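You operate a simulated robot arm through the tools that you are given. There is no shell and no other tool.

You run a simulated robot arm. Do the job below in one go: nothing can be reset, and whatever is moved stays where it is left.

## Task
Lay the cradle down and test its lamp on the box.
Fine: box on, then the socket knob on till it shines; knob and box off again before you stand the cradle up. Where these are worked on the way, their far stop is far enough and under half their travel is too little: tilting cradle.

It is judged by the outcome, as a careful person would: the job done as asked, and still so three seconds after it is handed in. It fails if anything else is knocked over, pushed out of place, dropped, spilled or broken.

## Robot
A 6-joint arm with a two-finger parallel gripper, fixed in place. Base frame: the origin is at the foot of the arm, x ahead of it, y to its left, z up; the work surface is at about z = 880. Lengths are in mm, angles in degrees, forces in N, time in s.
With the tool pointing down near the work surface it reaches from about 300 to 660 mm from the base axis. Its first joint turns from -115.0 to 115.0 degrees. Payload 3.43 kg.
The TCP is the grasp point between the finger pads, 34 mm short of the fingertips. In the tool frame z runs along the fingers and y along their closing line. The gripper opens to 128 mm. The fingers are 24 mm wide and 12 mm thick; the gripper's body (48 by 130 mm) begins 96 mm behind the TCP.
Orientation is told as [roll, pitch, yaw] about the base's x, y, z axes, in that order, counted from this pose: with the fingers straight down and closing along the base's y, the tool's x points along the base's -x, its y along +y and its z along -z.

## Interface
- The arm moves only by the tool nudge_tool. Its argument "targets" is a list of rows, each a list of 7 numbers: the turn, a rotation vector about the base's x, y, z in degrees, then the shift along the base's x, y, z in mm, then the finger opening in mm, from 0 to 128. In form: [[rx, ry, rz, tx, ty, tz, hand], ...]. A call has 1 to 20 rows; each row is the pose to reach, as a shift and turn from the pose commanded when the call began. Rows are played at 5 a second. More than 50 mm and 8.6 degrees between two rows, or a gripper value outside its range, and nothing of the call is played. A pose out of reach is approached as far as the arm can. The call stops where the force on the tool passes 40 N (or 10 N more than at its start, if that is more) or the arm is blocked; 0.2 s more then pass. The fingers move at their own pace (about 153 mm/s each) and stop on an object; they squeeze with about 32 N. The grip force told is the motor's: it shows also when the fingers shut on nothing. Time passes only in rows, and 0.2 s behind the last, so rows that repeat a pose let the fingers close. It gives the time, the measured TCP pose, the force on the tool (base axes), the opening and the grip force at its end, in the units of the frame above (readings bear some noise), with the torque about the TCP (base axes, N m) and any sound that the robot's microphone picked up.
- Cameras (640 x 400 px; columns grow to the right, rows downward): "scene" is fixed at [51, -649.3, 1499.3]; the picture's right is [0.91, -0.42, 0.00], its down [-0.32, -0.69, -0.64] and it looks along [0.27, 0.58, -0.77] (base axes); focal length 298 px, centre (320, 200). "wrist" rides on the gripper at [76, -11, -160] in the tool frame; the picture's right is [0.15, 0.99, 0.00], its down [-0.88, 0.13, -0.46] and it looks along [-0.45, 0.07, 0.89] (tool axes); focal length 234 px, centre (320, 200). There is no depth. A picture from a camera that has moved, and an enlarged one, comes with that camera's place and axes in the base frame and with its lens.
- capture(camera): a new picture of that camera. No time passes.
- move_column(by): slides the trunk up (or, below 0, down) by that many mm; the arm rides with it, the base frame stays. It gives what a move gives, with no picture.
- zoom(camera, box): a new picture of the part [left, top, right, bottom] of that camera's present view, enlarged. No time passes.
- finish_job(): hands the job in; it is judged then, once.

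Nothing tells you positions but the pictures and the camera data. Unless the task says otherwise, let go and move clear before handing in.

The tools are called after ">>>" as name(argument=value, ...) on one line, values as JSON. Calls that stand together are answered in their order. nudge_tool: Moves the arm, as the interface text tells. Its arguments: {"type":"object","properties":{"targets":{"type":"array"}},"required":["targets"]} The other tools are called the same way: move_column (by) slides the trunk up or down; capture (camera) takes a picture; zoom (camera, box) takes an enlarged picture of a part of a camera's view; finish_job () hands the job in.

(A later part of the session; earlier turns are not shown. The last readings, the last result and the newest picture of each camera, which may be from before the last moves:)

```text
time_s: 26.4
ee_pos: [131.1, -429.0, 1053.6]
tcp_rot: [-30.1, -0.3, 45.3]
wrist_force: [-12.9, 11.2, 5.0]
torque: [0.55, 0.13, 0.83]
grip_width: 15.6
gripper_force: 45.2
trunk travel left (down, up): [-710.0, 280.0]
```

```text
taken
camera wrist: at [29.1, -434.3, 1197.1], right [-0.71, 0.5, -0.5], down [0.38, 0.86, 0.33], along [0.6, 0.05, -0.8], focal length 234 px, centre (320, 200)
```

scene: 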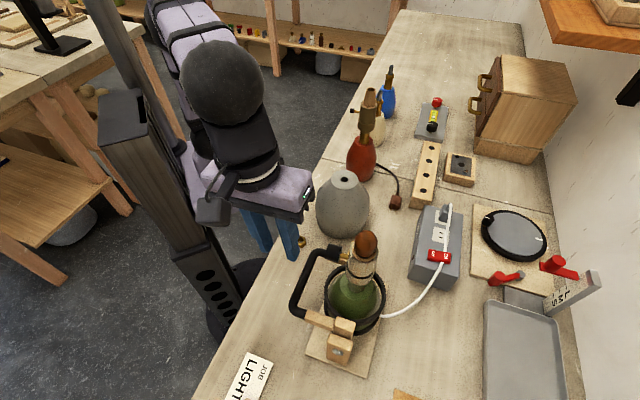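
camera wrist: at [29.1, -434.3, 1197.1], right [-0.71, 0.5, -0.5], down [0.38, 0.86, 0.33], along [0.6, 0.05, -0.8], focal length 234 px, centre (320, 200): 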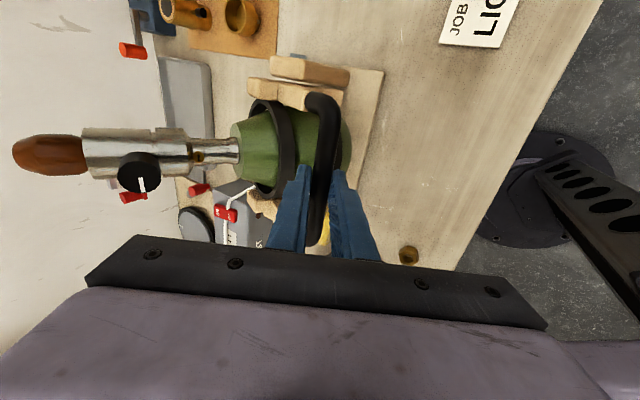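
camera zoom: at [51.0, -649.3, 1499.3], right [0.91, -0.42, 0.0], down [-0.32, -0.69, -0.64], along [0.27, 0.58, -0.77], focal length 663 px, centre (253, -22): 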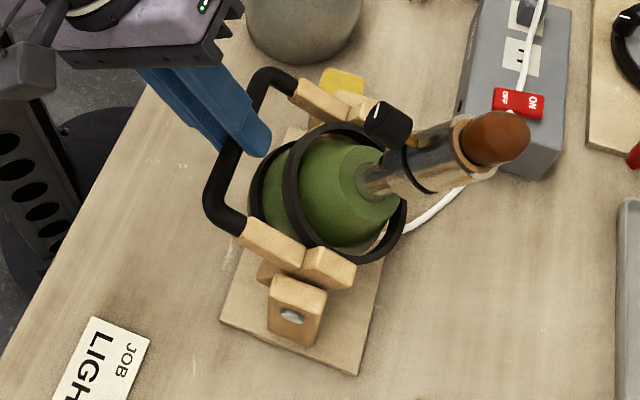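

The cradle is about 28 degrees over and following the arc with modest force. I continue another 20 degrees with a slightly larger radius.

>>> nudge_tool(targets=[[0, 0, 0, 2.8, -2.8, 5.4, 8], [0, 0, 0, 6.1, -6.1, 10.2, 8], [0, 0, 0, 9.7, -9.7, 14.7, 8], [0, 0, 0, 13.5, -13.5, 18.6, 8], [0, 0, 0, 17.5, -17.5, 22.1, 8]])

>>> zoom(camera="scene", box=[270, 210, 430, 390])

```text
time_s: 27.6
ee_pos: [150.9, -447.9, 1075.7]
tcp_rot: [-30.2, -0.4, 45.0]
wrist_force: [-5.0, 5.3, -0.3]
torque: [0.32, 0.34, 0.14]
grip_width: 15.7
gripper_force: 44.8
trunk travel left (down, up): [-710.0, 280.0]
```

```text
2.22 times, centred on (350, 300) of scene
camera zoom: at [51.0, -649.3, 1499.3], right [0.91, -0.42, 0.0], down [-0.32, -0.69, -0.64], along [0.27, 0.58, -0.77], focal length 663 px, centre (253, -22)
```

zoom: 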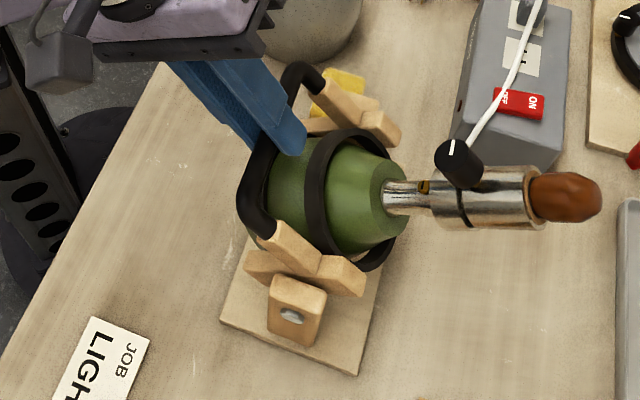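

About 49 degrees now with low force and the knob turning upward. I continue another 20 degrees.

>>> nudge_tool(targets=[[0, 0, 0, 4.2, -4.2, 3.1, 8], [0, 0, 0, 8.5, -8.5, 5.7, 8], [0, 0, 0, 13, -13, 7.9, 8], [0, 0, 0, 17.6, -17.6, 9.6, 8], [0, 0, 0, 22.2, -22.2, 10.9, 8]])

>>> zoom(camera="scene", box=[290, 210, 450, 390])

```text
time_s: 28.8
ee_pos: [172.9, -470.0, 1086.1]
tcp_rot: [-30.1, -0.3, 45.1]
wrist_force: [-3.4, 4.1, 1.2]
torque: [0.08, 0.41, -0.38]
grip_width: 15.5
gripper_force: 45.5
trunk travel left (down, up): [-710.0, 280.0]
```

```text
2.22 times, centred on (370, 300) of scene
camera zoom: at [51.0, -649.3, 1499.3], right [0.91, -0.42, 0.0], down [-0.32, -0.69, -0.64], along [0.27, 0.58, -0.77], focal length 663 px, centre (209, -22)
```

zoom: 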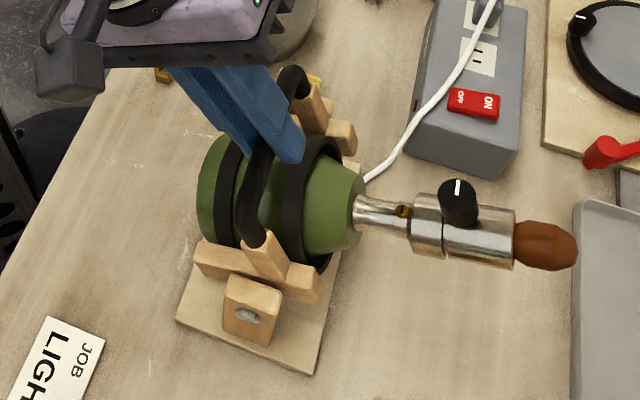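

About 69 degrees, still light. I continue in smaller steps and watch for the stop.

>>> nudge_tool(targets=[[0, 0, 0, 3.5, -3.5, 0.7, 8], [0, 0, 0, 7, -7, 1.1, 8], [0, 0, 0, 10.6, -10.6, 1.2, 8], [0, 0, 0, 14.1, -14.1, 1.1, 8]])

>>> zoom(camera="scene", box=[290, 210, 450, 390])

```text
time_s: 29.8
ee_pos: [186.8, -485.6, 1087.4]
tcp_rot: [-29.9, -0.3, 45.2]
wrist_force: [-4.9, 2.0, -1.3]
torque: [0.29, 0.3, -0.59]
grip_width: 15.9
gripper_force: 44.6
trunk travel left (down, up): [-710.0, 280.0]
```

```text
2.22 times, centred on (370, 300) of scene
camera zoom: at [51.0, -649.3, 1499.3], right [0.91, -0.42, 0.0], down [-0.32, -0.69, -0.64], along [0.27, 0.58, -0.77], focal length 663 px, centre (209, -22)
```

zoom: 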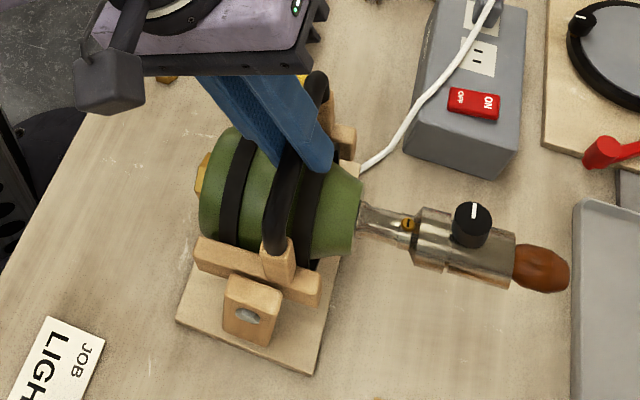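

About 81 degrees. I go on gently in small steps toward 95 and look for the resistance that marks the far stop.

>>> nudge_tool(targets=[[0, 0, 0, 1.8, -1.8, 0, 8], [0, 0, 0, 3.5, -3.5, -0.4, 8], [0, 0, 0, 5.3, -5.3, -0.7, 8], [0, 0, 0, 7, -7, -1, 8]])

>>> zoom(camera="scene", box=[290, 210, 450, 390])

```text
time_s: 30.8
ee_pos: [193.7, -492.5, 1086.6]
tcp_rot: [-30.0, -0.3, 45.1]
wrist_force: [-5.9, 0.8, -0.5]
torque: [0.27, 0.26, -0.63]
grip_width: 15.8
gripper_force: 45.1
trunk travel left (down, up): [-710.0, 280.0]
```

```text
2.22 times, centred on (370, 300) of scene
camera zoom: at [51.0, -649.3, 1499.3], right [0.91, -0.42, 0.0], down [-0.32, -0.69, -0.64], along [0.27, 0.58, -0.77], focal length 663 px, centre (209, -22)
```

zoom: 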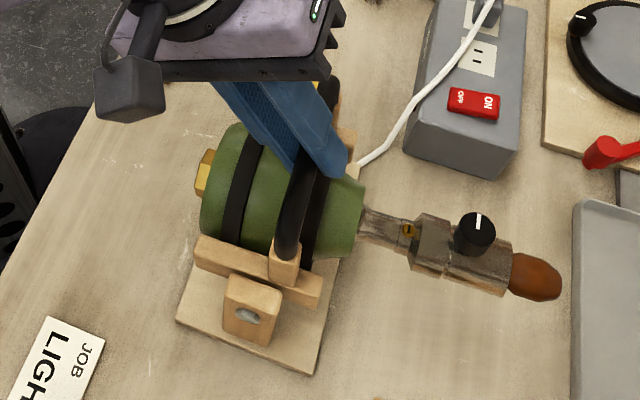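

About 88 degrees, no stop felt yet. I continue a few millimetres more.

>>> nudge_tool(targets=[[0, 0, 0, 1.2, -1.2, -0.3, 8], [0, 0, 0, 2.4, -2.4, -0.6, 8], [0, 0, 0, 3.5, -3.5, -0.9, 8]])

```text
time_s: 31.6
ee_pos: [197.1, -494.2, 1084.7]
tcp_rot: [-29.9, -0.4, 45.3]
wrist_force: [-3.5, 2.6, 0.6]
torque: [0.26, 0.2, -0.53]
grip_width: 15.7
gripper_force: 45.2
trunk travel left (down, up): [-710.0, 280.0]
```

Still light. I take a few more small steps.

>>> nudge_tool(targets=[[0, 0, 0, 1.4, -1.4, -0.4, 8], [0, 0, 0, 2.8, -2.8, -0.8, 8], [0, 0, 0, 4.2, -4.2, -1.3, 8]])

>>> zoom(camera="scene", box=[290, 210, 450, 390])

```text
time_s: 32.4
ee_pos: [197.0, -496.1, 1086.8]
tcp_rot: [-30.0, -0.4, 45.2]
wrist_force: [-19.1, 17.9, 3.5]
torque: [0.46, 0.13, -0.51]
grip_width: 15.9
gripper_force: 45.3
trunk travel left (down, up): [-710.0, 280.0]
```

```text
2.22 times, centred on (370, 300) of scene
camera zoom: at [51.0, -649.3, 1499.3], right [0.91, -0.42, 0.0], down [-0.32, -0.69, -0.64], along [0.27, 0.58, -0.77], focal length 663 px, centre (209, -22)
```

zoom: 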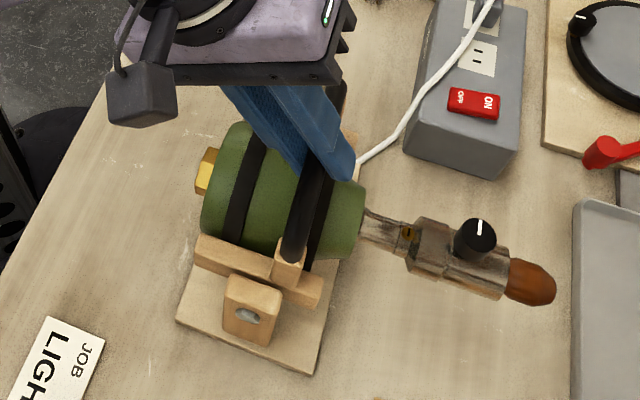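

The force rose to about 26 N against the motion, so the far stop is at roughly 90 degrees. I ease back slightly, loosen into a cage, and check whether the cradle stays down by itself.

>>> nudge_tool(targets=[[0, 0, 0, -2, 2, 0.5, 8], [0, 0, 0, -2, 2, 0.5, 8], [0, 0, 0, -2, 2, 0.5, 22], [0, 0, 0, -2, 2, 0.5, 24], [0, 0, 0, -2, 2, 0.5, 24]])

>>> zoom(camera="wrist", box=[240, 100, 400, 200])

>>> zoom(camera="scene", box=[290, 210, 450, 390])

```text
time_s: 33.6
ee_pos: [199.9, -497.6, 1083.5]
tcp_rot: [-30.0, -0.3, 45.2]
wrist_force: [-0.6, 0.4, 0.2]
torque: [-0.01, 0.0, 0.0]
grip_width: 24.1
gripper_force: 0.1
trunk travel left (down, up): [-710.0, 280.0]
```

```text
4.00 times, centred on (320, 150) of wrist
camera zoom: at [97.4, -501.7, 1227.7], right [-0.71, 0.5, -0.5], down [0.38, 0.86, 0.33], along [0.6, 0.05, -0.8], focal length 937 px, centre (320, 400)
```

zoom: 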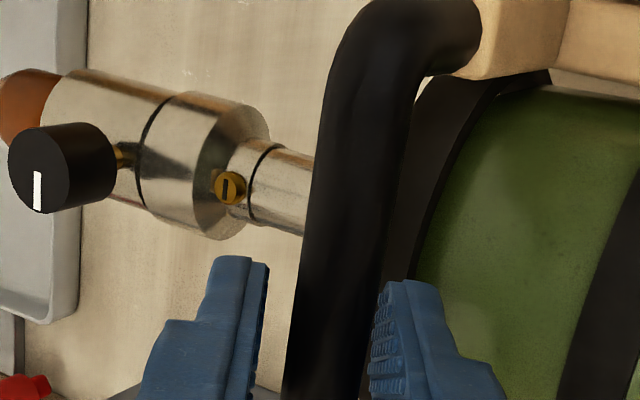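

```text
2.22 times, centred on (370, 300) of scene
camera zoom: at [51.0, -649.3, 1499.3], right [0.91, -0.42, 0.0], down [-0.32, -0.69, -0.64], along [0.27, 0.58, -0.77], focal length 663 px, centre (209, -22)
```

zoom: 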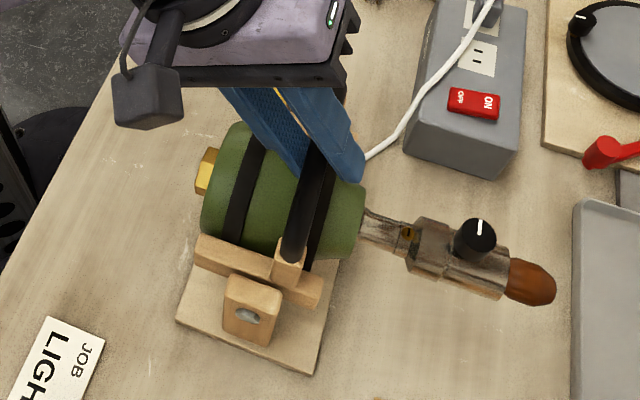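

It stays laid down with no force on the tool. I open a little more and withdraw along the tool axis.

>>> nudge_tool(targets=[[0, 0, 0, 0, 0, 0, 32], [0, 0, 0, -5, 5, 12, 32], [0, 0, 0, -14, 14, 34, 32], [0, 0, 0, -25, 25, 60, 32], [0, 0, 0, -35, 35, 90, 32]])

>>> capture(camera="scene")

>>> capture(camera="wrist")

```text
time_s: 34.8
ee_pos: [164.9, -462.5, 1175.7]
tcp_rot: [-29.9, -0.3, 45.3]
wrist_force: [0.4, 0.4, 0.4]
torque: [0.0, -0.02, -0.06]
grip_width: 31.8
gripper_force: 0.1
trunk travel left (down, up): [-710.0, 280.0]
```

```text
taken
```

scene: 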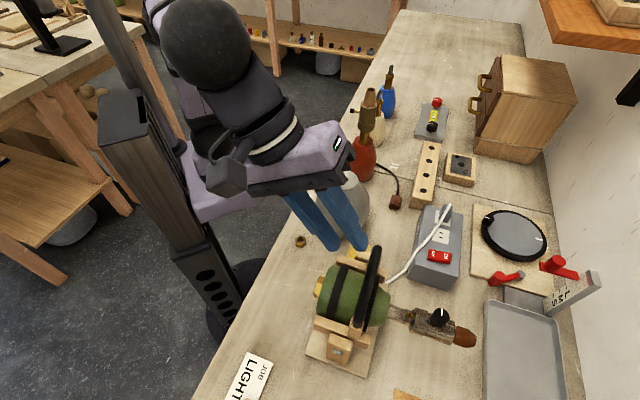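

```text
taken
camera wrist: at [61.9, -467.0, 1318.7], right [-0.71, 0.5, -0.5], down [0.38, 0.86, 0.33], along [0.6, 0.05, -0.8], focal length 234 px, centre (320, 200)
```

wrist: 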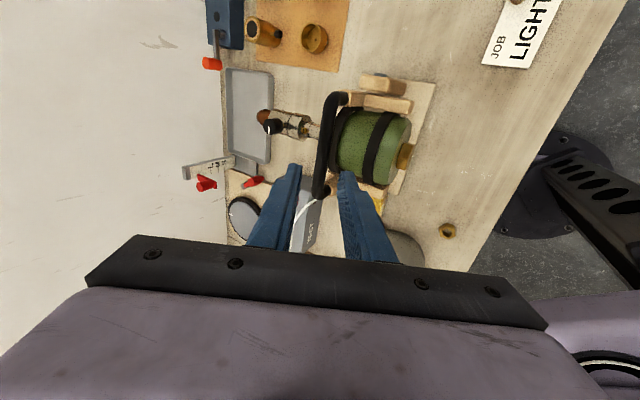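

The cradle is laid at its stop and stable. The box rocker centre is at about (403, -477, 953), with the ON half toward (412, -484). I straighten the tool, close the fingers and move above it at height.

>>> nudge_tool(targets=[[5, 5, 0, 20, 0, 10, 20], [10, 10, 0, 45, -2, 15, 10], [15, 15, 0, 75, -5, 15, 0], [20, 20, 0, 108, -8, 15, 0], [21.1, 21.3, 0, 142, -12, 15, 0], [21.1, 21.3, 0, 178, -16, 12, 0], [21.1, 21.3, 0, 213, -20, 5, 0], [21.1, 21.3, 0, 235, -22, -5, 0]])

>>> capture(camera="wrist")

>>> capture(camera="scene")

```text
time_s: 36.6
ee_pos: [318.5, -420.3, 1125.2]
tcp_rot: [0.0, -0.3, 45.1]
wrist_force: [0.2, 0.0, -0.4]
torque: [-0.01, -0.03, 0.03]
grip_width: 0.1
gripper_force: 32.8
out of reach, approached as far as the arm can: row 3, 4, 5, 6, 7, 8
trunk travel left (down, up): [-710.0, 280.0]
```

```text
taken
camera wrist: at [272.7, -482.5, 1285.3], right [-0.8, 0.59, 0.0], down [0.53, 0.71, 0.46], along [0.27, 0.37, -0.89], focal length 234 px, centre (320, 200)
```

wrist: 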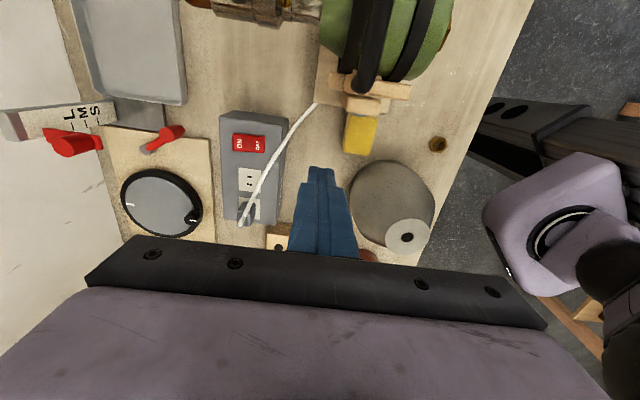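

```text
taken
```

scene: 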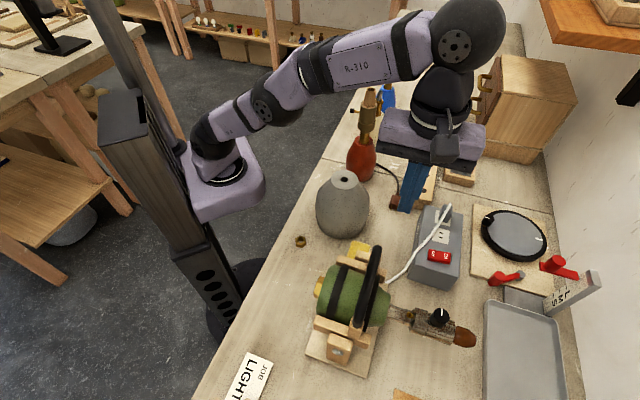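

The outstretched arm is at its upper reach here, stopped at (318, -420, 1125) in free air. Raising the trunk back by 190 puts the shoulder at a better height for the far reach.

>>> move_column(by=190)

```text
time_s: 38.7
ee_pos: [317.3, -420.2, 1316.0]
tcp_rot: [0.0, -0.4, 45.1]
wrist_force: [0.3, 0.1, -0.1]
torque: [0.03, -0.01, 0.0]
grip_width: 0.0
gripper_force: 32.4
trunk travel left (down, up): [-900.0, 90.0]
```

Now I lower to about z 1130 while moving toward the box.

>>> nudge_tool(targets=[[0, 0, 0, 5, -3, -40, 0], [0, 0, 0, 15, -8, -80, 0], [0, 0, 0, 30, -16, -120, 0], [0, 0, 0, 45, -26, -155, 0], [0, 0, 0, 60, -38, -185, 0], [0, 0, 0, 75, -50, -210, 0]])

>>> capture(camera="wrist")

```text
time_s: 40.1
ee_pos: [394.0, -469.9, 1105.4]
tcp_rot: [0.1, -0.3, 45.0]
wrist_force: [0.4, 0.0, 0.0]
torque: [0.01, 0.03, 0.03]
grip_width: 0.0
gripper_force: 31.9
trunk travel left (down, up): [-900.0, 90.0]
```

```text
taken
camera wrist: at [349.2, -532.5, 1265.1], right [-0.8, 0.59, 0.0], down [0.53, 0.71, 0.46], along [0.27, 0.37, -0.89], focal length 234 px, centre (320, 200)
```

wrist: 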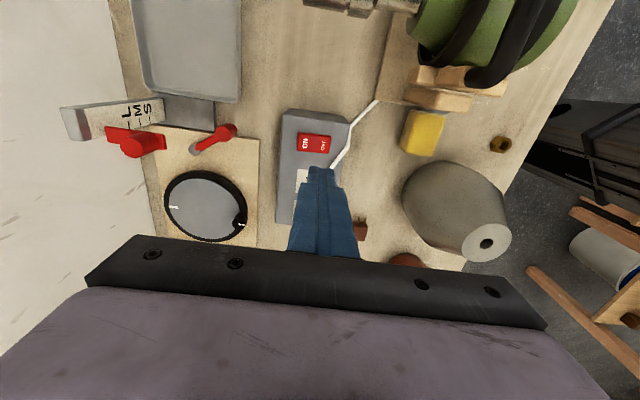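

I'm above the box now. A closer look at the rocker shows which half is raised.

>>> zoom(camera="wrist", box=[272, 110, 368, 170])

>>> zoom(camera="scene", box=[400, 225, 480, 275])

```text
6.67 times, centred on (320, 140) of wrist
camera zoom: at [349.2, -532.5, 1265.1], right [-0.8, 0.59, 0.0], down [0.53, 0.71, 0.46], along [0.27, 0.37, -0.89], focal length 1561 px, centre (320, 600)
```

zoom: 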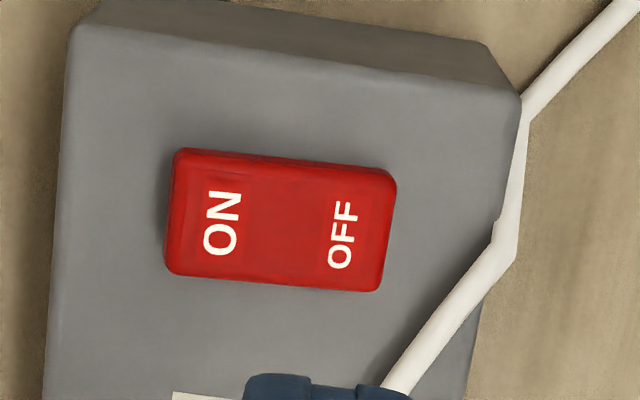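

```text
8.00 times, centred on (440, 250) of scene
camera zoom: at [51.0, -649.3, 1499.3], right [0.91, -0.42, 0.0], down [-0.32, -0.69, -0.64], along [0.27, 0.58, -0.77], focal length 2388 px, centre (-640, -200)
```

zoom: 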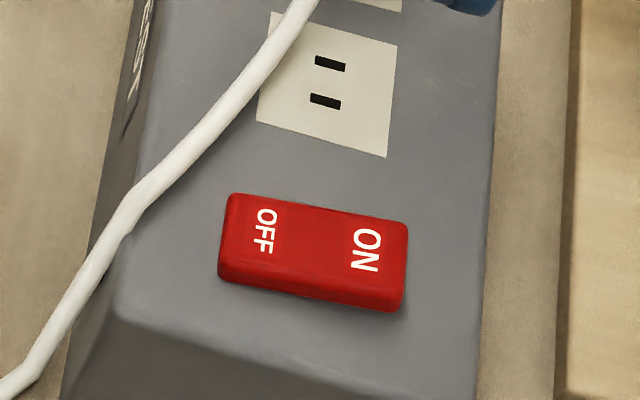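

The OFF half is down and the ON half raised, and the cord no longer crosses the rocker. I move over the ON half at about (410, -487) and come down to just above it.

>>> nudge_tool(targets=[[0, 0, 0, 8, -8, -35, 0], [0, 0, 0, 16, -17, -70, 0], [0, 0, 0, 16, -17, -95, 0]])

>>> zoom(camera="wrist", box=[240, 110, 400, 210])

>>> zoom(camera="scene", box=[390, 200, 490, 275])

```text
time_s: 40.9
ee_pos: [408.8, -487.5, 1009.9]
tcp_rot: [-0.1, -0.3, 45.1]
wrist_force: [0.3, 0.0, 0.1]
torque: [-0.01, -0.01, 0.02]
grip_width: 0.1
gripper_force: 32.0
trunk travel left (down, up): [-900.0, 90.0]
```

```text
4.00 times, centred on (320, 160) of wrist
camera zoom: at [363.2, -548.7, 1168.9], right [-0.8, 0.59, 0.0], down [0.53, 0.71, 0.46], along [0.27, 0.37, -0.89], focal length 937 px, centre (320, 360)
```

zoom: 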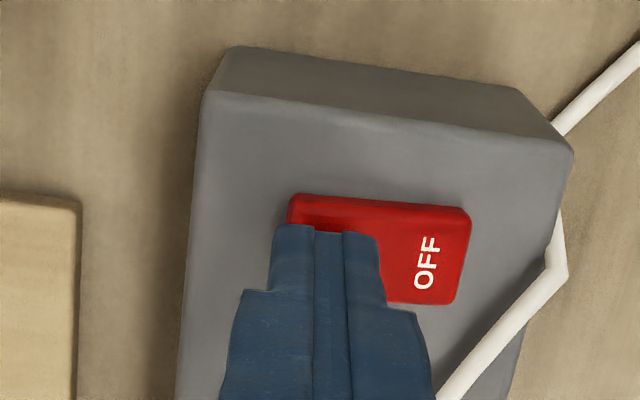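

```text
5.33 times, centred on (440, 238) of scene
camera zoom: at [51.0, -649.3, 1499.3], right [0.91, -0.42, 0.0], down [-0.32, -0.69, -0.64], along [0.27, 0.58, -0.77], focal length 1592 px, centre (-320, 0)
```

zoom: 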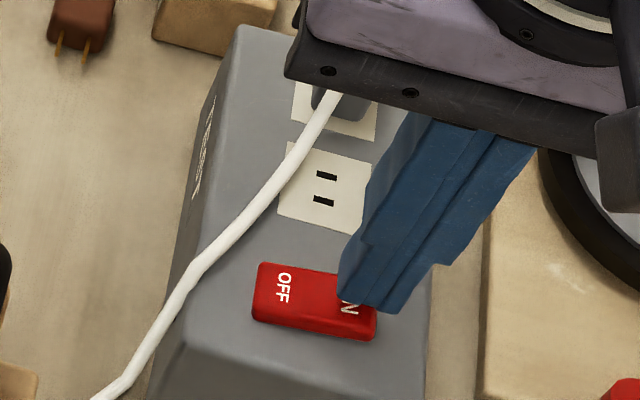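

The fingertip is over the ON half, 15 mm from the rocker centre. I press down in small steps.

>>> nudge_tool(targets=[[0, 0, 0, 0, 0, -6, 0], [0, 0, 0, 0, 0, -11, 0], [0, 0, 0, 0, 0, -14, 0], [0, 0, 0, 0, 0, -17, 0]])

```text
time_s: 41.9
ee_pos: [407.3, -487.4, 995.6]
tcp_rot: [-0.5, -0.2, 45.1]
wrist_force: [3.2, -1.5, 15.5]
torque: [0.03, 0.03, 0.0]
grip_width: 0.0
gripper_force: 31.8
trunk travel left (down, up): [-900.0, 90.0]
```

Contact with 15 N at tip height about 961. I press a few millimetres further until it goes over.

>>> nudge_tool(targets=[[0, 0, 0, 0, 0, -1.5, 0], [0, 0, 0, 0, 0, -3, 0], [0, 0, 0, 0, 0, -4.5, 0]])

>>> zoom(camera="scene", box=[390, 200, 490, 275])

```text
time_s: 42.7
ee_pos: [408.0, -487.5, 996.1]
tcp_rot: [-0.8, -0.2, 45.2]
wrist_force: [2.2, -2.7, 34.4]
torque: [0.12, 0.13, 0.0]
grip_width: 0.0
gripper_force: 31.6
trunk travel left (down, up): [-900.0, 90.0]
```

```text
5.33 times, centred on (440, 238) of scene
camera zoom: at [51.0, -649.3, 1499.3], right [0.91, -0.42, 0.0], down [-0.32, -0.69, -0.64], along [0.27, 0.58, -0.77], focal length 1592 px, centre (-320, 0)
```

zoom: 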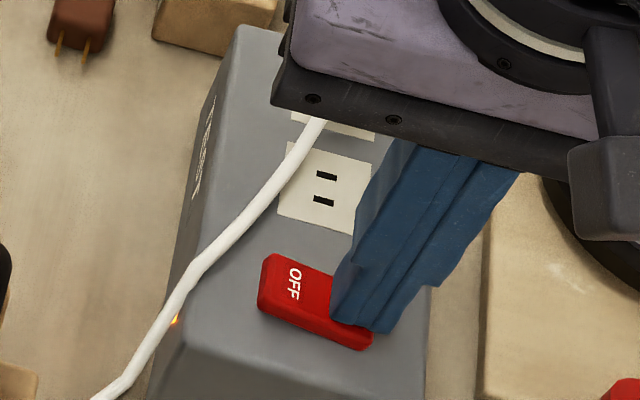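

The rocker has gone over to ON and the orange pilot light on the box side is glowing. I lift off and look again.

>>> nudge_tool(targets=[[0, 0, 0, 0, 0, 15, 0], [0, 0, 0, 0, 0, 50, 0], [0, 0, 0, 0, 0, 85, 0], [0, 0, 0, 0, 0, 115, 0]])

>>> zoom(camera="scene", box=[390, 200, 490, 275])

>>> zoom(camera="scene", box=[385, 285, 497, 355])

>>> capture(camera="wrist")

```text
time_s: 43.7
ee_pos: [402.1, -479.0, 1092.6]
tcp_rot: [0.0, -0.3, 45.1]
wrist_force: [0.8, -0.3, 0.6]
torque: [-0.02, -0.01, 0.03]
grip_width: 0.0
gripper_force: 31.6
out of reach, approached as far as the arm can: row 3, 4
trunk travel left (down, up): [-900.0, 90.0]
```

```text
5.33 times, centred on (440, 238) of scene
camera zoom: at [51.0, -649.3, 1499.3], right [0.91, -0.42, 0.0], down [-0.32, -0.69, -0.64], along [0.27, 0.58, -0.77], focal length 1592 px, centre (-320, 0)
```

zoom: 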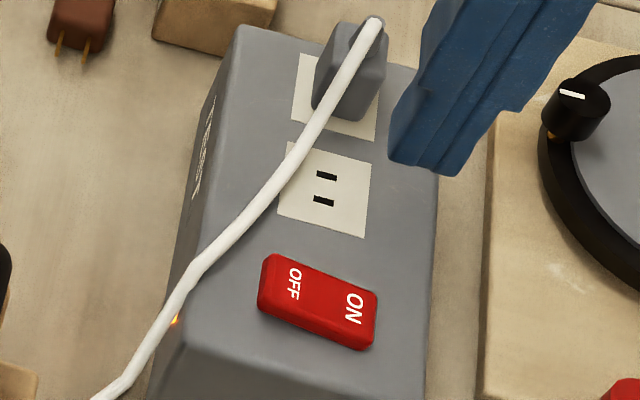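

```text
5.71 times, centred on (441, 320) of scene
camera zoom: at [51.0, -649.3, 1499.3], right [0.91, -0.42, 0.0], down [-0.32, -0.69, -0.64], along [0.27, 0.58, -0.77], focal length 1706 px, centre (-371, -486)
```

zoom: 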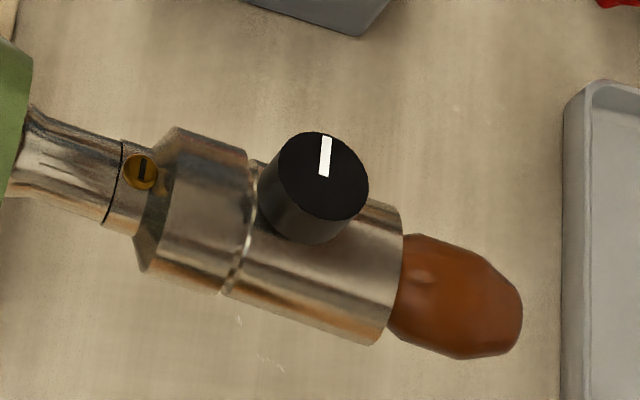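

```text
taken
camera wrist: at [357.3, -541.5, 1253.0], right [-0.8, 0.59, 0.0], down [0.53, 0.71, 0.46], along [0.27, 0.37, -0.89], focal length 234 px, centre (320, 200)
```

wrist: 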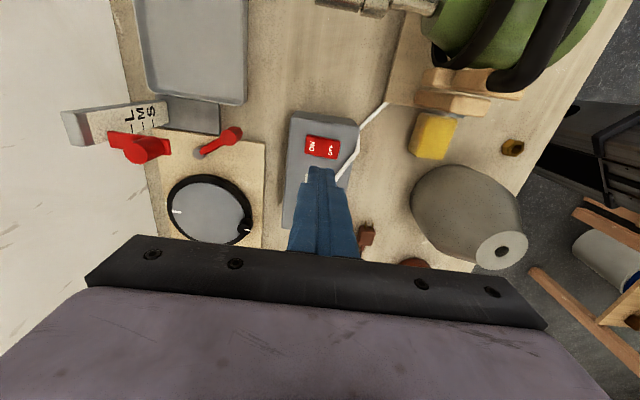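

Box is on: rocker down at ON, pilot lit, and nothing else moved. The knob now faces up near (288, -586) with its top at z 1032, close to the reach limit. I'll raise the trunk and turn the tool so the fingers can straddle the knob.

>>> move_column(by=90)

```text
time_s: 45.0
ee_pos: [402.3, -479.0, 1182.6]
tcp_rot: [0.0, -0.4, 45.1]
wrist_force: [-0.7, -0.2, 0.5]
torque: [0.01, 0.01, -0.01]
grip_width: 0.0
gripper_force: 32.0
trunk travel left (down, up): [-990.0, 0.0]
```

Now I move inward and turn to yaw -30 in the air, opening the fingers to 50.

>>> nudge_tool(targets=[[0, 0, -7.5, -14, -3, 0, 10], [0, 0, -15, -28, -6, 0, 20], [0, 0, -22.5, -42, -9, 0, 30], [0, 0, -30, -56, -12, 0, 40], [0, 0, -37.5, -70, -15, 0, 50], [0, 0, -45, -84, -18, 0, 50], [0, 0, -52.5, -98, -21, 0, 50], [0, 0, -60, -112, -24, 0, 50], [0, 0, -67.5, -126, -27, 0, 50], [0, 0, -75, -136, -31, 0, 50]])

>>> capture(camera="wrist")

```text
time_s: 47.1
ee_pos: [266.5, -510.6, 1182.4]
tcp_rot: [0.0, -0.2, -30.1]
wrist_force: [-0.7, -0.2, 0.0]
torque: [0.01, 0.0, 0.03]
grip_width: 50.1
gripper_force: 0.0
trunk travel left (down, up): [-990.0, 0.0]
```

```text
taken
camera wrist: at [195.5, -482.0, 1342.7], right [0.37, 0.93, 0.0], down [0.83, -0.33, 0.46], along [0.43, -0.17, -0.89], focal length 234 px, centre (320, 200)
```

wrist: 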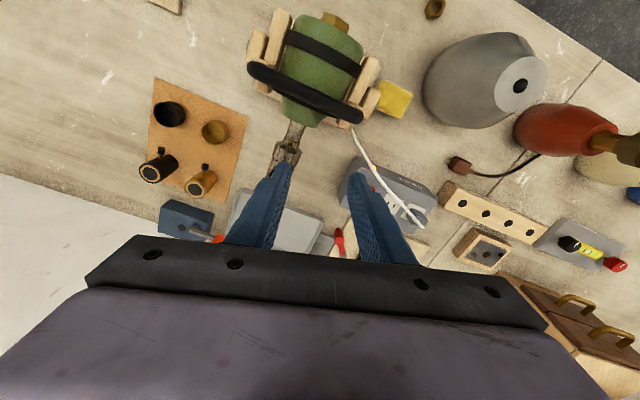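

The knob is hidden behind a finger from here. I add a 12 degree tilt in the finger plane to ease the reach and move to above the knob.

>>> nudge_tool(targets=[[-3, -5.2, 0, 3, -12, -15, 50], [-6, -10.4, 0, 7, -25, -30, 50], [-6, -10.4, 0, 12, -38, -45, 50], [-6, -10.4, 0, 17, -52, -58, 50]])

>>> capture(camera="wrist")

>>> zoom(camera="scene", box=[350, 230, 510, 350])

```text
time_s: 48.1
ee_pos: [284.3, -563.7, 1124.7]
tcp_rot: [0.0, -12.3, -29.9]
wrist_force: [0.2, 0.1, -0.5]
torque: [0.02, 0.0, 0.03]
grip_width: 50.1
gripper_force: 0.0
trunk travel left (down, up): [-990.0, 0.0]
```

```text
taken
camera wrist: at [185.9, -519.7, 1264.5], right [0.37, 0.93, -0.03], down [0.73, -0.27, 0.63], along [0.58, -0.26, -0.77], focal length 234 px, centre (320, 200)
```

wrist: 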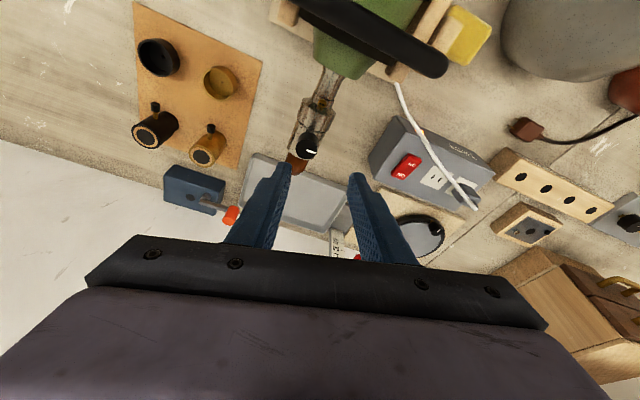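

```text
3.33 times, centred on (430, 290) of scene
camera zoom: at [51.0, -649.3, 1499.3], right [0.91, -0.42, 0.0], down [-0.32, -0.69, -0.64], along [0.27, 0.58, -0.77], focal length 995 px, centre (-47, -100)
```

zoom: 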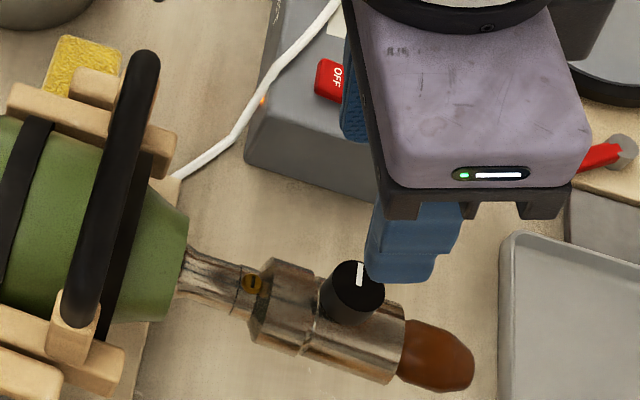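

Reached fine. I'm zooming to fix the knob position and its mark.

>>> zoom(camera="wrist", box=[272, 120, 352, 170])

>>> zoom(camera="scene", box=[400, 290, 480, 340])

```text
8.00 times, centred on (312, 145) of wrist
camera zoom: at [185.9, -519.7, 1264.5], right [0.37, 0.93, -0.03], down [0.73, -0.27, 0.63], along [0.58, -0.26, -0.77], focal length 1873 px, centre (384, 640)
```

zoom: 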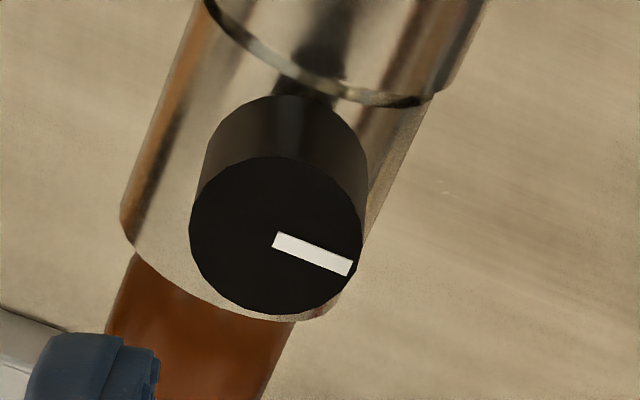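

```text
8.00 times, centred on (440, 315) of scene
camera zoom: at [51.0, -649.3, 1499.3], right [0.91, -0.42, 0.0], down [-0.32, -0.69, -0.64], along [0.27, 0.58, -0.77], focal length 2388 px, centre (-640, -720)
```

zoom: 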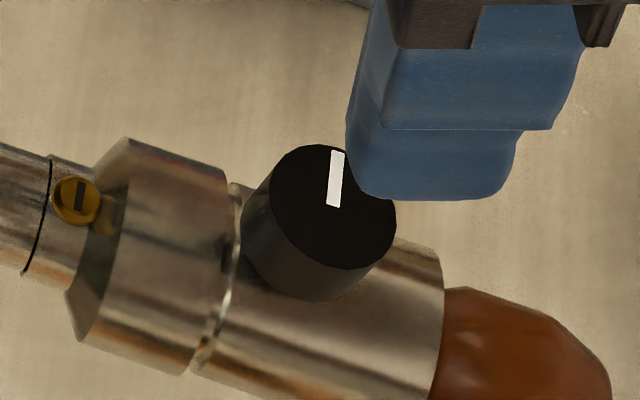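

The knob's top centre is at (288.6, -585.2, 1031), about 24 mm across. I move to a pre-grasp 50 mm back along the tool axis.

>>> nudge_tool(targets=[[0, 0, 0, -5, -7, -16, 50], [0, 0, 0, -9.3, -13.7, -31.4, 50]])

>>> zoom(camera="wrist", box=[240, 110, 400, 210])

```text
time_s: 48.8
ee_pos: [275.0, -575.9, 1094.0]
tcp_rot: [0.0, -12.3, -29.9]
wrist_force: [1.5, 0.6, 0.3]
torque: [0.02, -0.01, 0.0]
grip_width: 50.0
gripper_force: 0.0
trunk travel left (down, up): [-990.0, 0.0]
```

```text
4.00 times, centred on (320, 160) of wrist
camera zoom: at [176.8, -532.0, 1233.3], right [0.37, 0.93, -0.03], down [0.73, -0.27, 0.63], along [0.58, -0.26, -0.77], focal length 937 px, centre (320, 360)
```

zoom: 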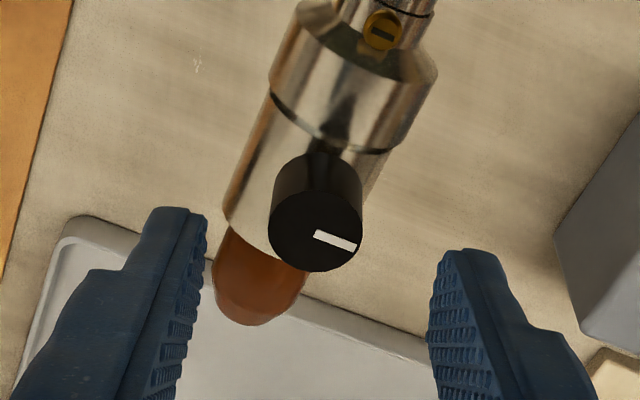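

The knob is centred between the fingers. I advance along the tool axis with a 2 mm outward correction.

>>> nudge_tool(targets=[[0, 0, 0, 3.5, -2, -12, 46], [0, 0, 0, 6.2, -3.5, -25, 44], [0, 0, 0, 9, -5, -38, 44], [0, 0, 0, 11, -6.3, -48.9, 44]])

>>> zoom(camera="wrist", box=[240, 110, 400, 210])

>>> zoom(camera="scene", box=[390, 270, 490, 345])

```text
time_s: 49.8
ee_pos: [284.0, -582.7, 1044.4]
tcp_rot: [0.0, -12.3, -29.9]
wrist_force: [0.3, 0.6, -0.1]
torque: [-0.03, -0.04, -0.01]
grip_width: 44.2
gripper_force: 0.1
trunk travel left (down, up): [-990.0, 0.0]
```

```text
4.00 times, centred on (320, 160) of wrist
camera zoom: at [186.8, -538.2, 1184.2], right [0.37, 0.93, -0.03], down [0.73, -0.27, 0.63], along [0.58, -0.26, -0.77], focal length 937 px, centre (320, 360)
```

zoom: 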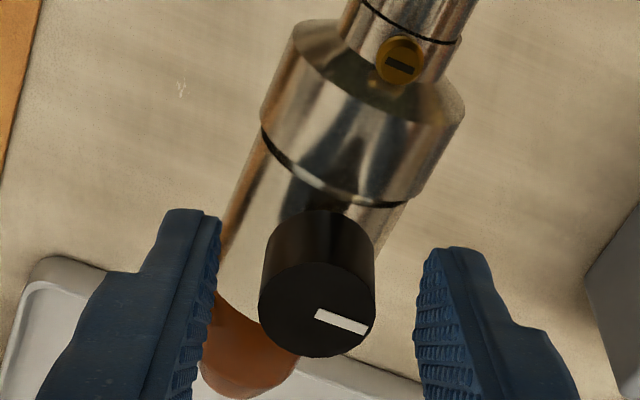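

```text
5.33 times, centred on (440, 308) of scene
camera zoom: at [51.0, -649.3, 1499.3], right [0.91, -0.42, 0.0], down [-0.32, -0.69, -0.64], along [0.27, 0.58, -0.77], focal length 1592 px, centre (-320, -373)
```

zoom: 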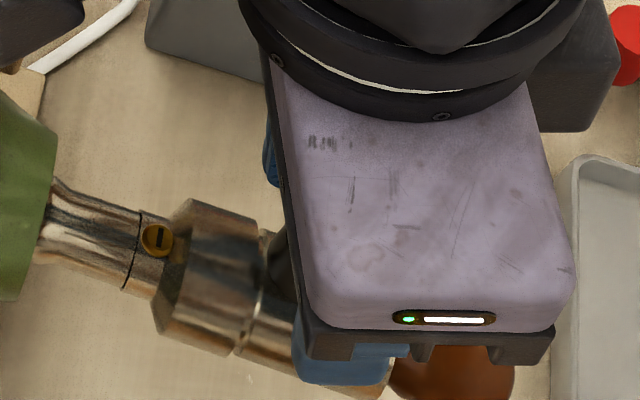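

Fingers straddle the knob properly. I close on it gently and check the forces.

>>> nudge_tool(targets=[[0, 0, 0, 0.8, -0.5, 0, 30], [0, 0, 0, 0.8, -0.5, 0, 22], [0, 0, 0, 0.8, -0.5, 0, 18], [0, 0, 0, 0.8, -0.5, 0, 18]])

>>> zoom(camera="wrist", box=[240, 110, 400, 210])

```text
time_s: 50.8
ee_pos: [284.8, -583.9, 1044.8]
tcp_rot: [0.0, -12.3, -29.9]
wrist_force: [-1.4, -2.2, 0.3]
torque: [-0.01, 0.18, -0.02]
grip_width: 22.6
gripper_force: 45.0
trunk travel left (down, up): [-990.0, 0.0]
```

```text
4.00 times, centred on (320, 160) of wrist
camera zoom: at [187.6, -539.1, 1184.8], right [0.37, 0.93, -0.03], down [0.73, -0.27, 0.63], along [0.58, -0.26, -0.77], focal length 937 px, centre (320, 360)
```

zoom: 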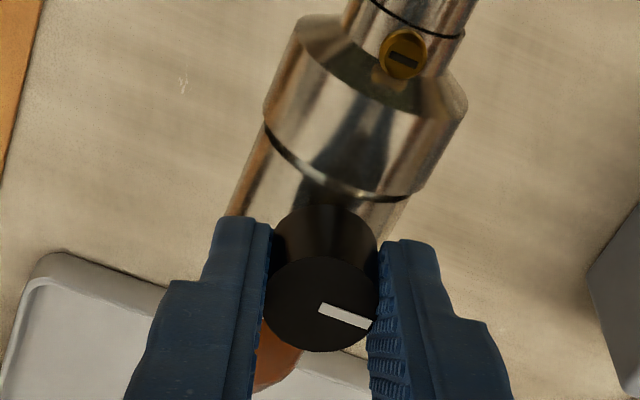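

Knob held at 22.6 mm. I try turning it clockwise as seen from above by 16 degrees and read the torque.

>>> nudge_tool(targets=[[0, 0, -4, 0.2, 0.3, 0, 18], [0, 0, -8, 0.35, 0.56, 0, 18], [0, 0, -12, 0.55, 0.8, 0, 18], [0, 0, -16, 0.77, 1.07, 0, 18]])

>>> zoom(camera="wrist", box=[240, 110, 400, 210])

>>> zoom(camera="scene", box=[390, 270, 490, 345])

```text
time_s: 51.8
ee_pos: [286.9, -583.2, 1044.4]
tcp_rot: [0.0, -12.3, -46.1]
wrist_force: [-3.2, -1.5, -1.7]
torque: [-0.47, -0.17, 0.0]
grip_width: 22.6
gripper_force: 44.8
trunk travel left (down, up): [-990.0, 0.0]
```

```text
4.00 times, centred on (320, 160) of wrist
camera zoom: at [204.1, -512.9, 1184.8], right [0.61, 0.79, -0.03], down [0.62, -0.46, 0.63], along [0.49, -0.41, -0.77], focal length 937 px, centre (320, 360)
```

zoom: 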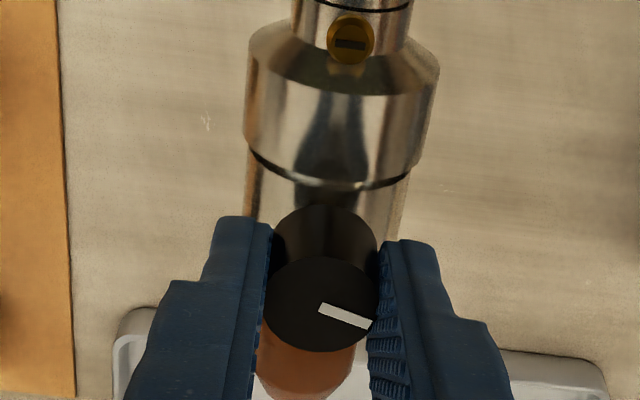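

```text
5.33 times, centred on (440, 308) of scene
camera zoom: at [51.0, -649.3, 1499.3], right [0.91, -0.42, 0.0], down [-0.32, -0.69, -0.64], along [0.27, 0.58, -0.77], focal length 1592 px, centre (-320, -373)
```

zoom: 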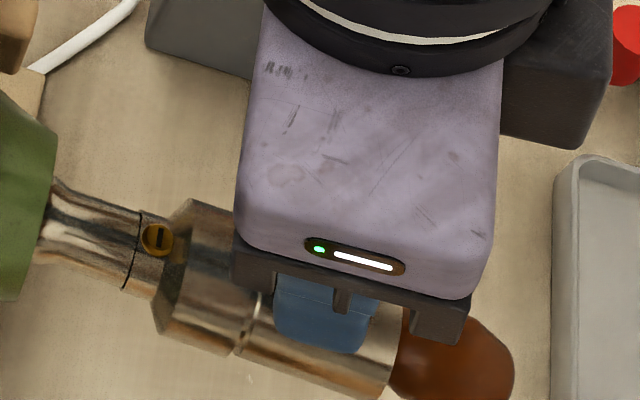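

The knob turns freely with the gripper in this direction. I continue clockwise another 24 degrees.

>>> nudge_tool(targets=[[0, 0, -4, 0.24, 0.22, 0, 18], [0, 0, -8, 0.49, 0.44, 0, 18], [0, 0, -12, 0.76, 0.63, 0, 18], [0, 0, -16, 1.03, 0.82, 0, 18], [0, 0, -20, 1.32, 0.97, 0, 18], [0, 0, -24, 1.62, 1.11, 0, 18]])

>>> capture(camera="wrist")

>>> capture(camera="scene")

```text
time_s: 53.1
ee_pos: [287.1, -583.0, 1044.6]
tcp_rot: [0.0, -12.2, -70.1]
wrist_force: [-6.4, -3.8, -4.7]
torque: [-0.59, 0.11, -0.02]
grip_width: 22.6
gripper_force: 45.1
trunk travel left (down, up): [-990.0, 0.0]
```

```text
taken
camera wrist: at [240.7, -484.7, 1184.9], right [0.88, 0.47, -0.03], down [0.38, -0.67, 0.63], along [0.28, -0.57, -0.77], focal length 234 px, centre (320, 200)
```

wrist: 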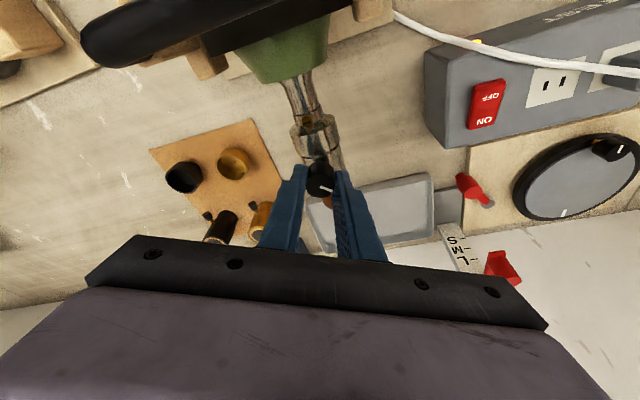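

```text
taken
```

scene: 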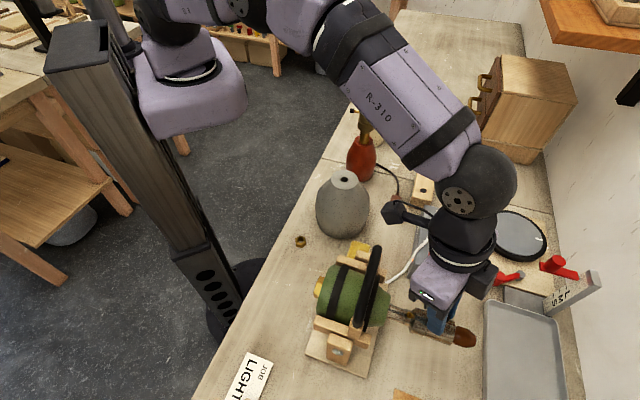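

About 40 degrees turned and not shining yet. I continue with a slight centring correction.

>>> nudge_tool(targets=[[0, 0, -4, -0.2, 0, 0, 18], [0, 0, -8, -0.1, 0, 0, 18], [0, 0, -12, 0.1, 0.1, 0, 18], [0, 0, -16, 0.3, 0.1, 0, 18], [0, 0, -20, 0.5, 0.1, 0, 18], [0, 0, -24, 0.7, 0.1, 0, 18]])

>>> zoom(camera="wrist", box=[240, 110, 400, 210])

>>> zoom(camera="scene", box=[390, 285, 490, 360])

```text
time_s: 54.5
ee_pos: [288.0, -581.9, 1045.8]
tcp_rot: [-0.1, -12.3, -94.0]
wrist_force: [-6.6, -3.3, -4.4]
torque: [-0.52, 0.19, -0.02]
grip_width: 22.5
gripper_force: 45.1
trunk travel left (down, up): [-990.0, 0.0]
```

```text
4.00 times, centred on (320, 160) of wrist
camera zoom: at [285.6, -473.8, 1185.0], right [1.0, 0.07, -0.03], down [0.08, -0.77, 0.63], along [0.02, -0.63, -0.77], focal length 937 px, centre (320, 360)
```

zoom: 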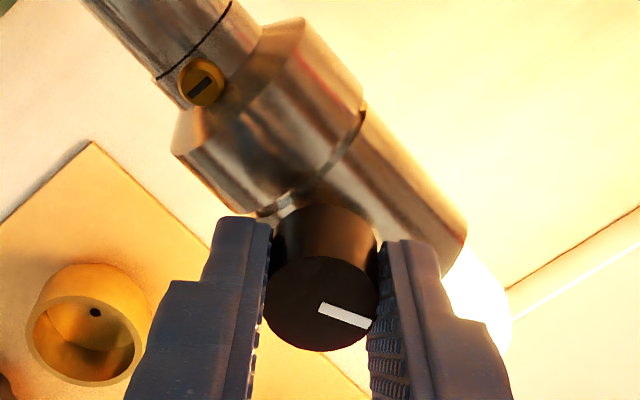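

```text
5.33 times, centred on (440, 322) of scene
camera zoom: at [51.0, -649.3, 1499.3], right [0.91, -0.42, 0.0], down [-0.32, -0.69, -0.64], along [0.27, 0.58, -0.77], focal length 1592 px, centre (-320, -453)
```

zoom: 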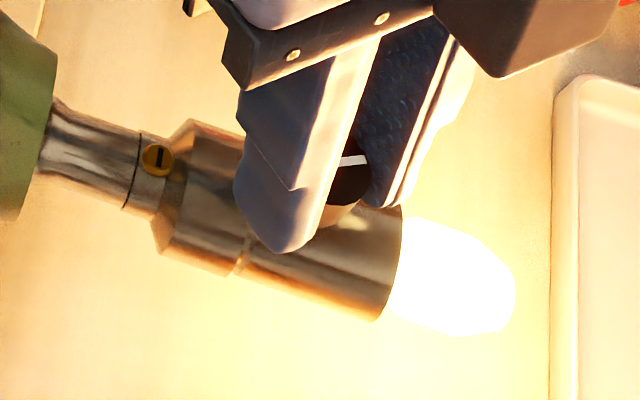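

The lamp is shining brightly with the box and knob on, so the test passes. I hold briefly, then turn the knob back the full 64 degrees to off.

>>> nudge_tool(targets=[[0, 0, 0, 0, 0, 0, 18], [0, 0, 0, 0, 0, 0, 18], [0, 0, 0, 0, 0, 0, 18], [0, 0, 4, -0.2, 0, 0, 18], [0, 0, 8, -0.4, 0, 0, 18], [0, 0, 12, -0.6, 0, 0, 18], [0, 0, 16, -0.8, 0, 0, 18], [0, 0, 20, -0.9, -0.1, 0, 18], [0, 0, 24, -1.0, -0.2, 0, 18], [0, 0, 28, -1.2, -0.35, 0, 18], [0, 0, 32, -1.5, -0.5, 0, 18], [0, 0, 36, -1.75, -0.7, 0, 18], [0, 0, 40, -2.0, -0.9, 0, 18], [0, 0, 44, -2.2, -1.05, 0, 18], [0, 0, 48, -2.32, -1.21, 0, 18], [0, 0, 52, -2.55, -1.5, 0, 18], [0, 0, 56, -2.75, -1.75, 0, 18], [0, 0, 60, -2.9, -2.0, 0, 18], [0, 0, 64, -3.09, -2.28, 0, 18]])

>>> zoom(camera="wrist", box=[240, 110, 400, 210])

>>> zoom(camera="scene", box=[390, 285, 490, 360])

```text
time_s: 58.5
ee_pos: [285.1, -582.3, 1044.7]
tcp_rot: [0.1, -12.4, -29.9]
wrist_force: [-6.8, 2.7, 4.8]
torque: [0.47, 0.83, -0.05]
grip_width: 22.1
gripper_force: 45.1
trunk travel left (down, up): [-990.0, 0.0]
```

```text
4.00 times, centred on (320, 160) of wrist
camera zoom: at [187.2, -539.0, 1185.5], right [0.37, 0.93, -0.03], down [0.73, -0.27, 0.63], along [0.58, -0.26, -0.77], focal length 937 px, centre (320, 360)
```

zoom: 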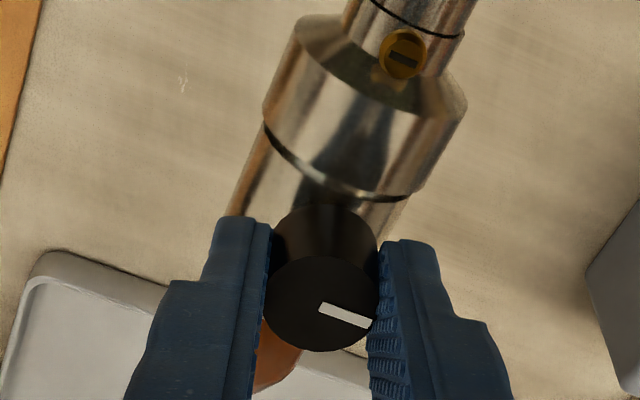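

```text
5.33 times, centred on (440, 322) of scene
camera zoom: at [51.0, -649.3, 1499.3], right [0.91, -0.42, 0.0], down [-0.32, -0.69, -0.64], along [0.27, 0.58, -0.77], focal length 1592 px, centre (-320, -453)
```

zoom: 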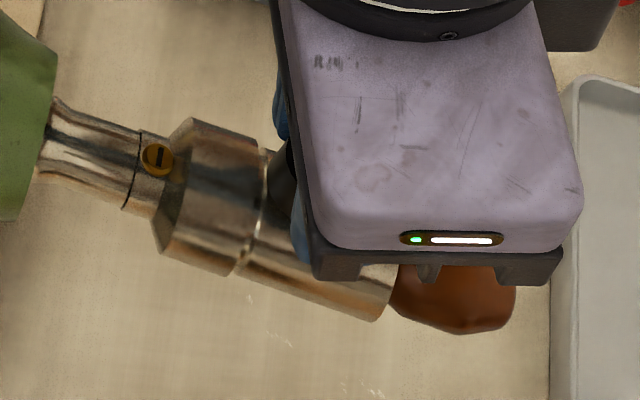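

The lamp is off again and the knob mark is back exactly where it started. I open the fingers and withdraw along the tool axis.

>>> nudge_tool(targets=[[0, 0, 0, 0, 0, 0, 34], [0, 0, 0, 0, 0, 0, 44], [0, 0, 0, -2, 1, 12, 46], [0, 0, 0, -6, 3.5, 30, 48], [0, 0, 0, -10, 6, 52, 50], [0, 0, 0, -12, 14, 75, 50]])

>>> capture(camera="scene")

>>> zoom(camera="wrist", box=[240, 110, 400, 210])

```text
time_s: 60.0
ee_pos: [274.8, -569.6, 1119.2]
tcp_rot: [0.0, -12.3, -29.9]
wrist_force: [0.0, 0.0, -0.1]
torque: [0.01, -0.02, 0.01]
grip_width: 49.9
gripper_force: 0.0
trunk travel left (down, up): [-990.0, 0.0]
```

```text
taken
```

scene: 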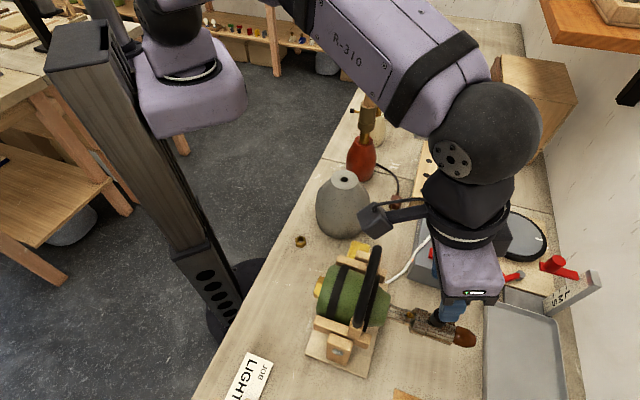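

```text
4.00 times, centred on (320, 160) of wrist
camera zoom: at [176.2, -523.8, 1260.5], right [0.37, 0.93, -0.03], down [0.73, -0.27, 0.63], along [0.58, -0.26, -0.77], focal length 937 px, centre (320, 360)
```

zoom: 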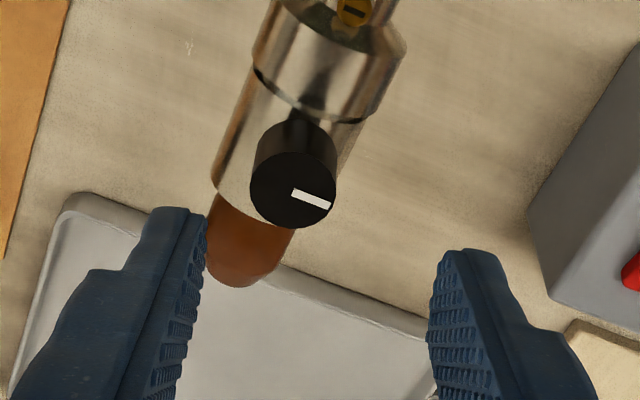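

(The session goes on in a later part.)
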